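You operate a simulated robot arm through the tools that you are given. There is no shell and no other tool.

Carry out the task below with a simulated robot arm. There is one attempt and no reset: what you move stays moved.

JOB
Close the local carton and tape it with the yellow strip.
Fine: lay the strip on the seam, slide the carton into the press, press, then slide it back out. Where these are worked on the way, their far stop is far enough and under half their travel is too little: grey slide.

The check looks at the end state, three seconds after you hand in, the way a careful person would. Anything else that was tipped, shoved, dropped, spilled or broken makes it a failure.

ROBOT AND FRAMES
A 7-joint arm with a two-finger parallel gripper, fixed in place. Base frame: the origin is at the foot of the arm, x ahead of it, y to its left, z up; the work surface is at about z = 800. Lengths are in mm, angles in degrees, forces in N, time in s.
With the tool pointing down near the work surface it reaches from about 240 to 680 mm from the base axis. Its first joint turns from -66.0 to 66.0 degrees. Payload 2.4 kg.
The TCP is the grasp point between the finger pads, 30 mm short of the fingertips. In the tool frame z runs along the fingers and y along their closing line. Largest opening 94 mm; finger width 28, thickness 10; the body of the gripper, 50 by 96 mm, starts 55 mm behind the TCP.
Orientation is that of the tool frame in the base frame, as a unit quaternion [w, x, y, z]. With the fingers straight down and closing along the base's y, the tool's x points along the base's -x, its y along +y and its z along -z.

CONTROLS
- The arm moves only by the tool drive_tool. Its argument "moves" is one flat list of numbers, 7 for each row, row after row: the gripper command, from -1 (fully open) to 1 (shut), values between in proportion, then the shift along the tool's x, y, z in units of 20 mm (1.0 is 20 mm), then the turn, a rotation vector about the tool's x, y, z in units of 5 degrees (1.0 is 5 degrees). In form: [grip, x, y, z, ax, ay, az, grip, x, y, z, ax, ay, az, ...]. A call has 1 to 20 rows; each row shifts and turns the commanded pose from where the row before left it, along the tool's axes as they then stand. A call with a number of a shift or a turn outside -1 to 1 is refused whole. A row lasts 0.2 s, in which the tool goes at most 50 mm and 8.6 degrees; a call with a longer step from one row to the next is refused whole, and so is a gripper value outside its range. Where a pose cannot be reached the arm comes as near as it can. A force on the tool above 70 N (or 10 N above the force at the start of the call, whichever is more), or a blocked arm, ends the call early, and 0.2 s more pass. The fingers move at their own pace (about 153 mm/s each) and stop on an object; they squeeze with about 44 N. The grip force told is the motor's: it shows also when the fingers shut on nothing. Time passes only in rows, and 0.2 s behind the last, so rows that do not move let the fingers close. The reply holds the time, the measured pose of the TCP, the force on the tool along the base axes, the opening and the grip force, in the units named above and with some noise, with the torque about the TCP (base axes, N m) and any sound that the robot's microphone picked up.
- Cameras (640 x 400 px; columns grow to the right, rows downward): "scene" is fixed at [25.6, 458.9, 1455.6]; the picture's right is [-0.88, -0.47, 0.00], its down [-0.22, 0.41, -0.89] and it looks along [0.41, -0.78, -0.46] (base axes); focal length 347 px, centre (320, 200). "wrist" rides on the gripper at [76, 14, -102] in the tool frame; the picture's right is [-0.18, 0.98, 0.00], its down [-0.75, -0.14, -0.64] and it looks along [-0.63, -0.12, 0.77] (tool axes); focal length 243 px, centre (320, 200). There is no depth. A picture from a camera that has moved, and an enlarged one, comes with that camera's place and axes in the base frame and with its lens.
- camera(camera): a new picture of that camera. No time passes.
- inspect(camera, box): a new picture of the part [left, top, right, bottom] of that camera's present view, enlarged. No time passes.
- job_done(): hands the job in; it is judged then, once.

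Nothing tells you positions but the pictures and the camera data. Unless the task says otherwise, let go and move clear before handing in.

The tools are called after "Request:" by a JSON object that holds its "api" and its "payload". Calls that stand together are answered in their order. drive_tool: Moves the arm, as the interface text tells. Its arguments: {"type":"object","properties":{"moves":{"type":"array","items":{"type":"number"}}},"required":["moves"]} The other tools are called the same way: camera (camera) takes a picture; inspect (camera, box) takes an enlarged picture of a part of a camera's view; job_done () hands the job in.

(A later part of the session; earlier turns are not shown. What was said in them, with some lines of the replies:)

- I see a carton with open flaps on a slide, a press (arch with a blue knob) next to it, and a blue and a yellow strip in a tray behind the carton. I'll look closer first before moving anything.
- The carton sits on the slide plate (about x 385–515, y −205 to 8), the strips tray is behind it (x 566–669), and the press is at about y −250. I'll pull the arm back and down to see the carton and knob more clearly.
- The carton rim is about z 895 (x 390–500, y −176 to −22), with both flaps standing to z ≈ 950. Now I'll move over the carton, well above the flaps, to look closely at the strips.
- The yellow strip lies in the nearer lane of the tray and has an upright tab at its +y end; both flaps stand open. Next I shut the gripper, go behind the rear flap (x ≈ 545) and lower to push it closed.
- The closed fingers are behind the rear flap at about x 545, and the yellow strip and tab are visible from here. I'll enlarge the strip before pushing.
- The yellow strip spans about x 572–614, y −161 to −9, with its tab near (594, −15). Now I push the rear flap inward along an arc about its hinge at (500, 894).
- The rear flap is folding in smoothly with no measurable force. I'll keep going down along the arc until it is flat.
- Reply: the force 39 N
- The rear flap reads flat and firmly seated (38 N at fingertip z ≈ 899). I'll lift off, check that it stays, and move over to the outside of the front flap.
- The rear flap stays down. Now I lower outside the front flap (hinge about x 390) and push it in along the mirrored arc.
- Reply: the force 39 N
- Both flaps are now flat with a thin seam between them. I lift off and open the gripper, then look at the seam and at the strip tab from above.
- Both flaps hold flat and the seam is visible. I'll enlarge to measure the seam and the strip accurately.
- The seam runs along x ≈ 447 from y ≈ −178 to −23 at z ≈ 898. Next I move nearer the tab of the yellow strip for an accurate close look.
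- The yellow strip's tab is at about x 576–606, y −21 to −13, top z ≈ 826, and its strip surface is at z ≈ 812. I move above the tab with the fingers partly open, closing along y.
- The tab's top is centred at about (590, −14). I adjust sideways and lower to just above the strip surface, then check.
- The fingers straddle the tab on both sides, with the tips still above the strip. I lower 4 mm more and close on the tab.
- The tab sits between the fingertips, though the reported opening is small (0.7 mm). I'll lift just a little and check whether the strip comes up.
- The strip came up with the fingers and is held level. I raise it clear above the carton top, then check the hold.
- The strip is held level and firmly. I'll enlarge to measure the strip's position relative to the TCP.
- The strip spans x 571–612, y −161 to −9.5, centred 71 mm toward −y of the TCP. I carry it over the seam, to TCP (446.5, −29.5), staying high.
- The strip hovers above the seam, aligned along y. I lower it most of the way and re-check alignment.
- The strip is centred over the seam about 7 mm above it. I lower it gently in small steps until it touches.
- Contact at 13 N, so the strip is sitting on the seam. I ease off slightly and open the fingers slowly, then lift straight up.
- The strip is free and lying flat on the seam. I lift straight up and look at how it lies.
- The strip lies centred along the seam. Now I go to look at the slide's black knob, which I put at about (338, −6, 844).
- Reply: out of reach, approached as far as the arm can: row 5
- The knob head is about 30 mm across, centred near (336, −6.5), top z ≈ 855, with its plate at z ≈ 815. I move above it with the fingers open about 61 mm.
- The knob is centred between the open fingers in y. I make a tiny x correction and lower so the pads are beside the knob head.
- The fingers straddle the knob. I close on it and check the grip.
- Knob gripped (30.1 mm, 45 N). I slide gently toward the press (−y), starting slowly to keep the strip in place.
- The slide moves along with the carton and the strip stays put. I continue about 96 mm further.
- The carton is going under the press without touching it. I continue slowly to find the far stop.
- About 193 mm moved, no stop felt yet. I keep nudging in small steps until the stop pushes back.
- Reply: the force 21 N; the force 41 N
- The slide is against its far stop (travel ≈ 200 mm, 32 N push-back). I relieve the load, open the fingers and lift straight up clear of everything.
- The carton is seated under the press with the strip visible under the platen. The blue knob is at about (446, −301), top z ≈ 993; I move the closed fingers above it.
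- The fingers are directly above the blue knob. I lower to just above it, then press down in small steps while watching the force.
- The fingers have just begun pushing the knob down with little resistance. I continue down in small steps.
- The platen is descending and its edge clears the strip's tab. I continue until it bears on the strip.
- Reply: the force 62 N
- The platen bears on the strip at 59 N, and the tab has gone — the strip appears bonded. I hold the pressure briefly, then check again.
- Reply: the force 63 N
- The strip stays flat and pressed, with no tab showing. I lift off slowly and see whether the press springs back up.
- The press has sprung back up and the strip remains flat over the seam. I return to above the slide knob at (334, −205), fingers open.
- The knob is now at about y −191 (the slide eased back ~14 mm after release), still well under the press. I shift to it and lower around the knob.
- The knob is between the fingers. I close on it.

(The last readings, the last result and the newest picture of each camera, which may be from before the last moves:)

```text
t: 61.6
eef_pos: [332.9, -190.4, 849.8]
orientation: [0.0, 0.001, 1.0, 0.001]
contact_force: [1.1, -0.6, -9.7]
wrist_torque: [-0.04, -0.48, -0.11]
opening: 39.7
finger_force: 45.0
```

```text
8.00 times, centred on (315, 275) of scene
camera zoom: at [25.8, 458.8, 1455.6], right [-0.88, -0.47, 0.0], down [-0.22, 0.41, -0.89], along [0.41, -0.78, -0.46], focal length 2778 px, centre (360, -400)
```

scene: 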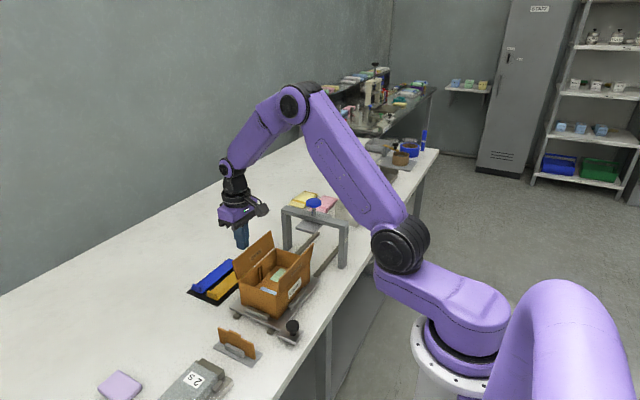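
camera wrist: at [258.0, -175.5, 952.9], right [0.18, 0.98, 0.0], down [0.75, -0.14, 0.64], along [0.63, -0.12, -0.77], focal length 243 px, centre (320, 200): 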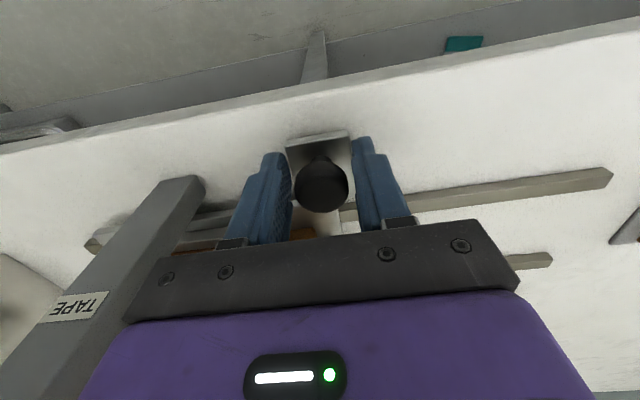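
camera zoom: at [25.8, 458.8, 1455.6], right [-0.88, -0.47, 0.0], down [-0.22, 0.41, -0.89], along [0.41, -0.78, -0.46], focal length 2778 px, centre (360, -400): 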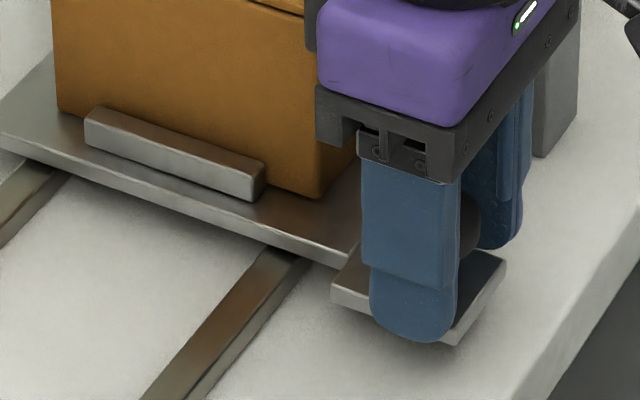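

The fingertips have closed on the 40 mm plate edges rather than the knob head. I open, raise about 5 mm, and close again on the knob itself.

Request:
{"api": "drive_tool", "payload": {"moves": [0.1, 0, 0, 0, 0, 0, 0, -0.3, 0, 0, 0, 0, 0, 0, -0.3, 0, 0, -0.28, 0, 0, 0, -0.3, 0, 0, 0, 0, 0, 0, 0, 0, 0, 0, 0, 0, 0, 0.3, 0, 0, 0, 0, 0, 0, 0.6, 0, 0, 0, 0, 0, 0, 1, 0, 0, 0, 0, 0, 0, 1, 0, 0, 0, 0, 0, 0]}}

Request:
{"api": "inspect", "payload": {"camera": "wrist", "box": [230, 110, 430, 250]}}

```text
t: 63.6
eef_pos: [334.2, -189.6, 854.3]
orientation: [0.0, 0.0, 1.0, 0.001]
contact_force: [-0.9, 0.3, 2.8]
wrist_torque: [0.22, 0.09, 0.01]
opening: 29.7
finger_force: 45.2
```

```text
2.86 times, centred on (330, 180) of wrist
camera zoom: at [257.7, -175.5, 958.8], right [0.18, 0.98, 0.0], down [0.75, -0.14, 0.64], along [0.63, -0.12, -0.77], focal length 693 px, centre (291, 257)
```

zoom: 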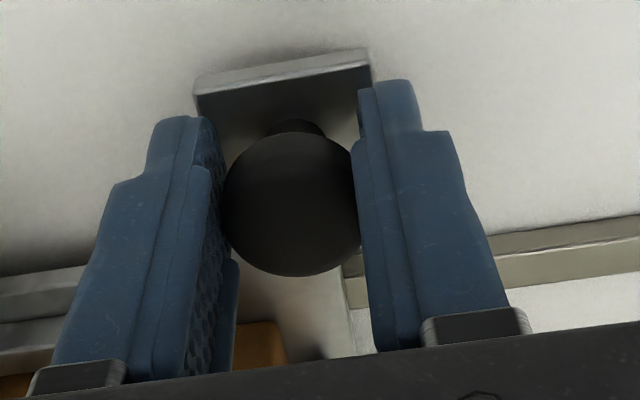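

Now the knob itself is held (29.7 mm). I slide the carton back out (+y) smoothly.

Request:
{"api": "drive_tool", "payload": {"moves": [1, 0, 0.1, 0, 0, 0, 0, 1, 0, 0.2, 0, 0, 0, 0, 1, 0, 0.3, 0, 0, 0, 0, 1, 0, 0.4, 0, 0, 0, 0, 1, 0, 0.5, 0, 0, 0, 0, 1, 0, 0.5, 0, 0, 0, 0, 1, 0, 0.5, 0, 0, 0, 0, 1, 0, 0.5, 0, 0, 0, 0, 1, 0, 0.5, 0, 0, 0, 0, 1, 0, 0.5, 0, 0, 0, 0, 1, 0, 0.5, 0, 0, 0, 0, 1, 0, 0.5, 0, 0, 0, 0, 1, 0, 0.4, 0, 0, 0, 0, 1, 0, 0.3, 0, 0, 0, 0, 1, 0, 0.2, 0, 0, 0, 0, 1, 0, 0.1, 0, 0, 0, 0]}}

Request:
{"api": "inspect", "payload": {"camera": "scene", "box": [200, 180, 360, 350]}}

```text
t: 67.0
eef_pos: [332.6, -69.3, 855.2]
orientation: [-0.001, -0.001, 1.0, 0.0]
contact_force: [-0.2, -0.5, -32.2]
wrist_torque: [-0.2, -0.09, -0.04]
opening: 29.6
finger_force: 44.7
```

```text
2.35 times, centred on (280, 265) of scene
camera zoom: at [26.0, 458.8, 1455.6], right [-0.88, -0.47, 0.0], down [-0.22, 0.41, -0.89], along [0.41, -0.78, -0.46], focal length 817 px, centre (414, 47)
```

zoom: 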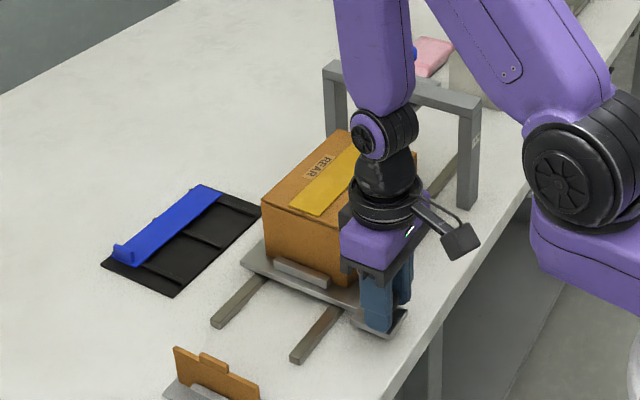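

The carton is coming out with the strip flat across the seam. I continue the last ~64 mm gently, easing down 1–2 mm to relieve the vertical pull.

Request:
{"api": "drive_tool", "payload": {"moves": [1, 0, 0.1, 0.05, 0, 0, 0, 1, 0, 0.2, 0.03, 0, 0, 0, 1, 0, 0.3, 0, 0, 0, 0, 1, 0, 0.4, 0, 0, 0, 0, 1, 0, 0.4, 0, 0, 0, 0, 1, 0, 0.4, 0, 0, 0, 0, 1, 0, 0.4, 0, 0, 0, 0, 1, 0, 0.3, 0, 0, 0, 0, 1, 0, 0.2, 0, 0, 0, 0, 1, 0, 0.15, 0, 0, 0, 0, 1, 0, 0.1, 0, 0, 0, 0, 1, 0, 0.1, 0, 0, 0, 0]}}

Request:
{"api": "inspect", "payload": {"camera": "scene", "box": [200, 200, 340, 350]}}

```text
t: 69.6
eef_pos: [333.9, -9.3, 852.8]
orientation: [0.0, -0.001, 1.0, 0.0]
contact_force: [0.8, 0.3, 23.7]
wrist_torque: [0.11, -0.62, -0.06]
opening: 29.8
finger_force: 45.1
```

```text
2.67 times, centred on (270, 275) of scene
camera zoom: at [25.4, 458.9, 1455.6], right [-0.88, -0.47, 0.0], down [-0.22, 0.41, -0.89], along [0.41, -0.78, -0.46], focal length 926 px, centre (453, 0)
```

zoom: 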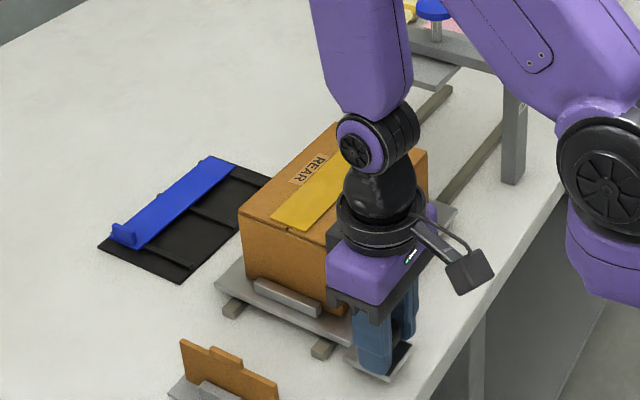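

Request:
{"api": "drive_tool", "payload": {"moves": [1, 0, 0.1, -0.04, 0, 0, 0, 1, 0, 0.1, 0, 0, 0, 0, 1, 0, 0.05, 0, 0, 0, 0]}}

```text
t: 70.4
eef_pos: [333.9, -3.6, 853.4]
orientation: [0.0, 0.001, 1.0, 0.0]
contact_force: [3.7, -8.1, -31.4]
wrist_torque: [-0.22, 0.24, 0.04]
opening: 29.8
finger_force: 45.3
```

The slide is back at its home stop (−8 N push-back at y ≈ −4). I ease off, open the fingers slowly and lift clear.

Request:
{"api": "drive_tool", "payload": {"moves": [1, 0, -0.04, 0, 0, 0, 0, 0.8, 0, 0, 0, 0, 0, 0, 0.5, 0, 0, 0, 0, 0, 0, 0.2, 0, 0, 0, 0, 0, 0, -0.1, 0, 0, 0, 0, 0, 0, -0.3, 0, 0, 0, 0, 0, 0]}}

Request:
{"api": "camera", "payload": {"camera": "wrist"}}

```text
t: 71.8
eef_pos: [332.5, -5.2, 854.7]
orientation: [0.0, -0.001, 1.0, 0.001]
contact_force: [-0.4, 0.5, -0.6]
wrist_torque: [-0.03, 0.0, -0.01]
opening: 61.1
finger_force: 0.0
```

```text
taken
camera wrist: at [257.7, 9.5, 958.4], right [0.18, 0.98, 0.0], down [0.75, -0.14, 0.64], along [0.63, -0.12, -0.77], focal length 243 px, centre (320, 200)
```

wrist: 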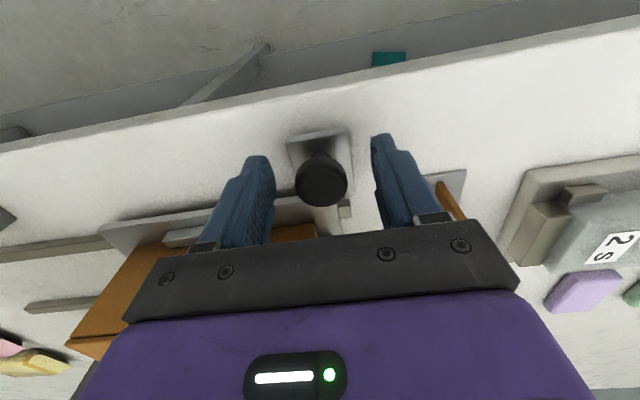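

The knob sits centred and free between the open fingers. I lift straight up and then inspect the taped carton.

Request:
{"api": "drive_tool", "payload": {"moves": [-0.3, 0, 0, -0.5, 0, 0, 0, -0.3, 0, 0, -1, 0, 0, 0, -0.3, 0, 0, -1, 0, 0, 0, -0.3, 0, 0, -1, 0, 0, 0, -0.3, -0.3, 0, -1, 0, 0, 0, -0.3, -0.5, -0.5, -1, 0, 0, 0, -0.3, -0.8, -0.8, -0.8, 0, 0, 0, -0.3, -0.8, -0.8, -0.8, 0, 0, 0, -0.3, 0, -0.8, -0.5, 0, 0, 0]}}

Request:
{"api": "camera", "payload": {"camera": "wrist"}}

Request:
{"api": "camera", "payload": {"camera": "scene"}}

Request:
{"api": "inspect", "payload": {"camera": "scene", "box": [215, 220, 325, 345]}}

```text
t: 73.8
eef_pos: [382.3, -61.8, 1006.0]
orientation: [0.0, -0.001, 1.0, 0.001]
contact_force: [0.4, -1.1, -0.8]
wrist_torque: [0.02, -0.01, 0.0]
opening: 60.8
finger_force: 0.0
```

```text
taken
camera wrist: at [305.9, -48.3, 1110.4], right [0.18, 0.98, 0.0], down [0.75, -0.14, 0.64], along [0.63, -0.12, -0.77], focal length 243 px, centre (320, 200)
```

wrist: 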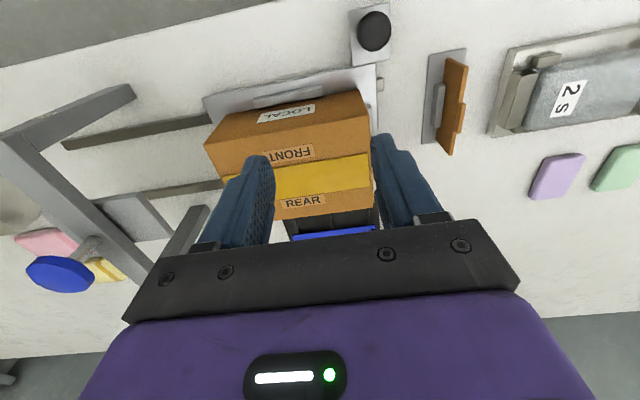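

```text
taken
```

scene: 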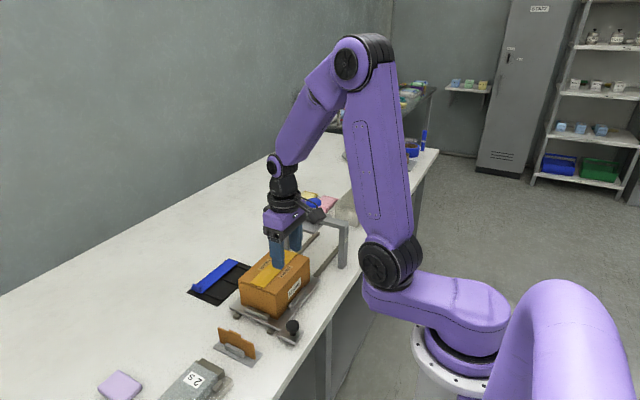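

```text
3.20 times, centred on (270, 282) of scene
camera zoom: at [25.6, 458.9, 1455.6], right [-0.88, -0.47, 0.0], down [-0.22, 0.41, -0.89], along [0.41, -0.78, -0.46], focal length 1111 px, centre (480, -64)
```

zoom: 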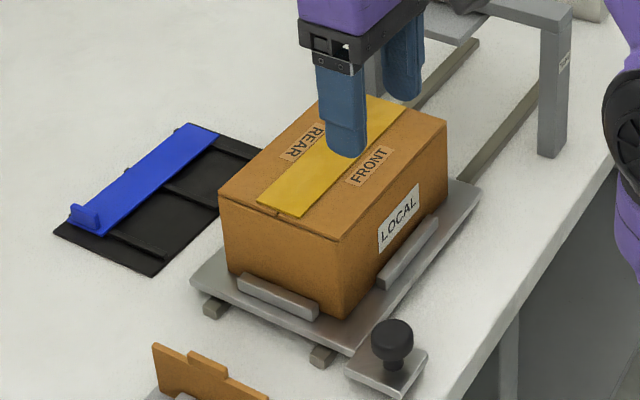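

The carton is closed with the yellow strip flat along the seam, back at its home position; the blue strip, divider stand and other items look untouched. I raise the arm well clear and make a final check.

Request:
{"api": "drive_tool", "payload": {"moves": [-1, -0.2, 0, -1, 0, 0, 0, -1, -0.2, 0, -1, 0, 0, 0, -1, -0.2, -0.2, -1, 0, 0, 0, -1, -0.2, -0.3, -1, 0, 0, 0, -1, -0.2, -0.3, -1, 0, 0, 0, -1, -0.2, -0.4, -1, 0, 0, 0, -1, -0.2, -0.4, -1, 0, 0, 0, -1, -0.2, -0.4, -1, 0, 0, 0]}}

Request:
{"api": "camera", "payload": {"camera": "wrist"}}

Request:
{"api": "inspect", "payload": {"camera": "scene", "box": [180, 180, 360, 350]}}

```text
t: 75.6
eef_pos: [413.9, -102.4, 1165.7]
orientation: [0.0, 0.0, 1.0, 0.0]
contact_force: [-0.2, 0.0, -0.3]
wrist_torque: [-0.01, -0.01, -0.02]
opening: 94.0
finger_force: 0.1
```

```text
taken
camera wrist: at [337.8, -88.9, 1270.7], right [0.18, 0.98, 0.0], down [0.75, -0.14, 0.64], along [0.63, -0.12, -0.77], focal length 243 px, centre (320, 200)
```

wrist: 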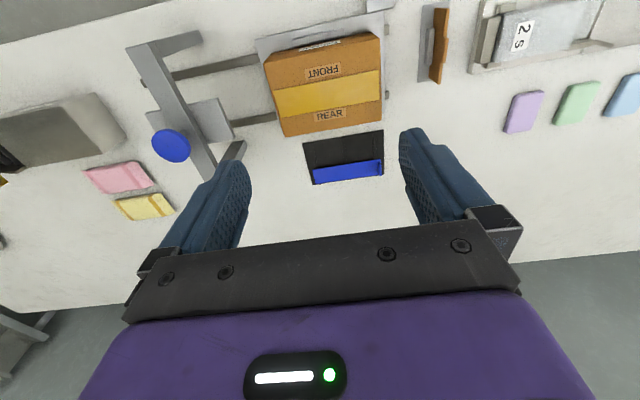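

```text
2.35 times, centred on (270, 265) of scene
camera zoom: at [25.6, 458.9, 1455.6], right [-0.88, -0.47, 0.0], down [-0.22, 0.41, -0.89], along [0.41, -0.78, -0.46], focal length 817 px, centre (438, 47)
```

zoom: 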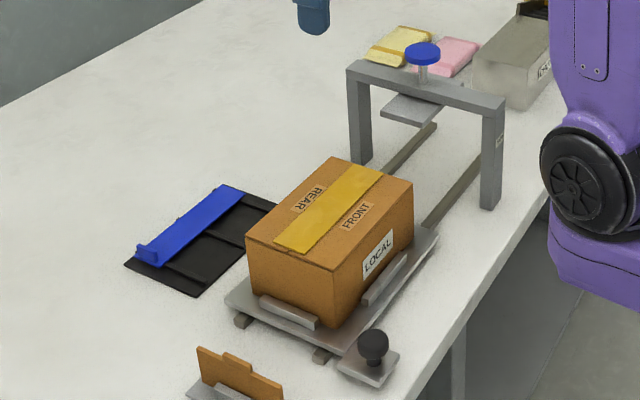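

The LOCAL carton is closed and the yellow strip lies flat along the seam. The slide is back out, the press is up, the arm is clear, and nothing else has moved. I'm handing in.

Request:
{"api": "job_done", "payload": {}}

```text
The job is handed in.
```

I closed both flaps of the LOCAL carton and taped the seam with the yellow strip, then handed the job in. No result has come back from the check.

- **Strip:** it lies flat and centred along the seam. Its tab went flat when the press came down at about 60 N, which I took to mean it bonded.
- **Slide:** it reached its far stop, about 200 mm of travel. When I let go of the knob before pressing, it had eased back about 14 mm, so the pressing happened at about 186 mm. I left it there because it was well past half its travel and the strip had already gone flat. Afterwards I slid it back to its home stop.
- **Everything else:** in the last pictures the blue strip, the divider in its stand and the other items looked untouched. The press had sprung back up, and the arm was open and clear.
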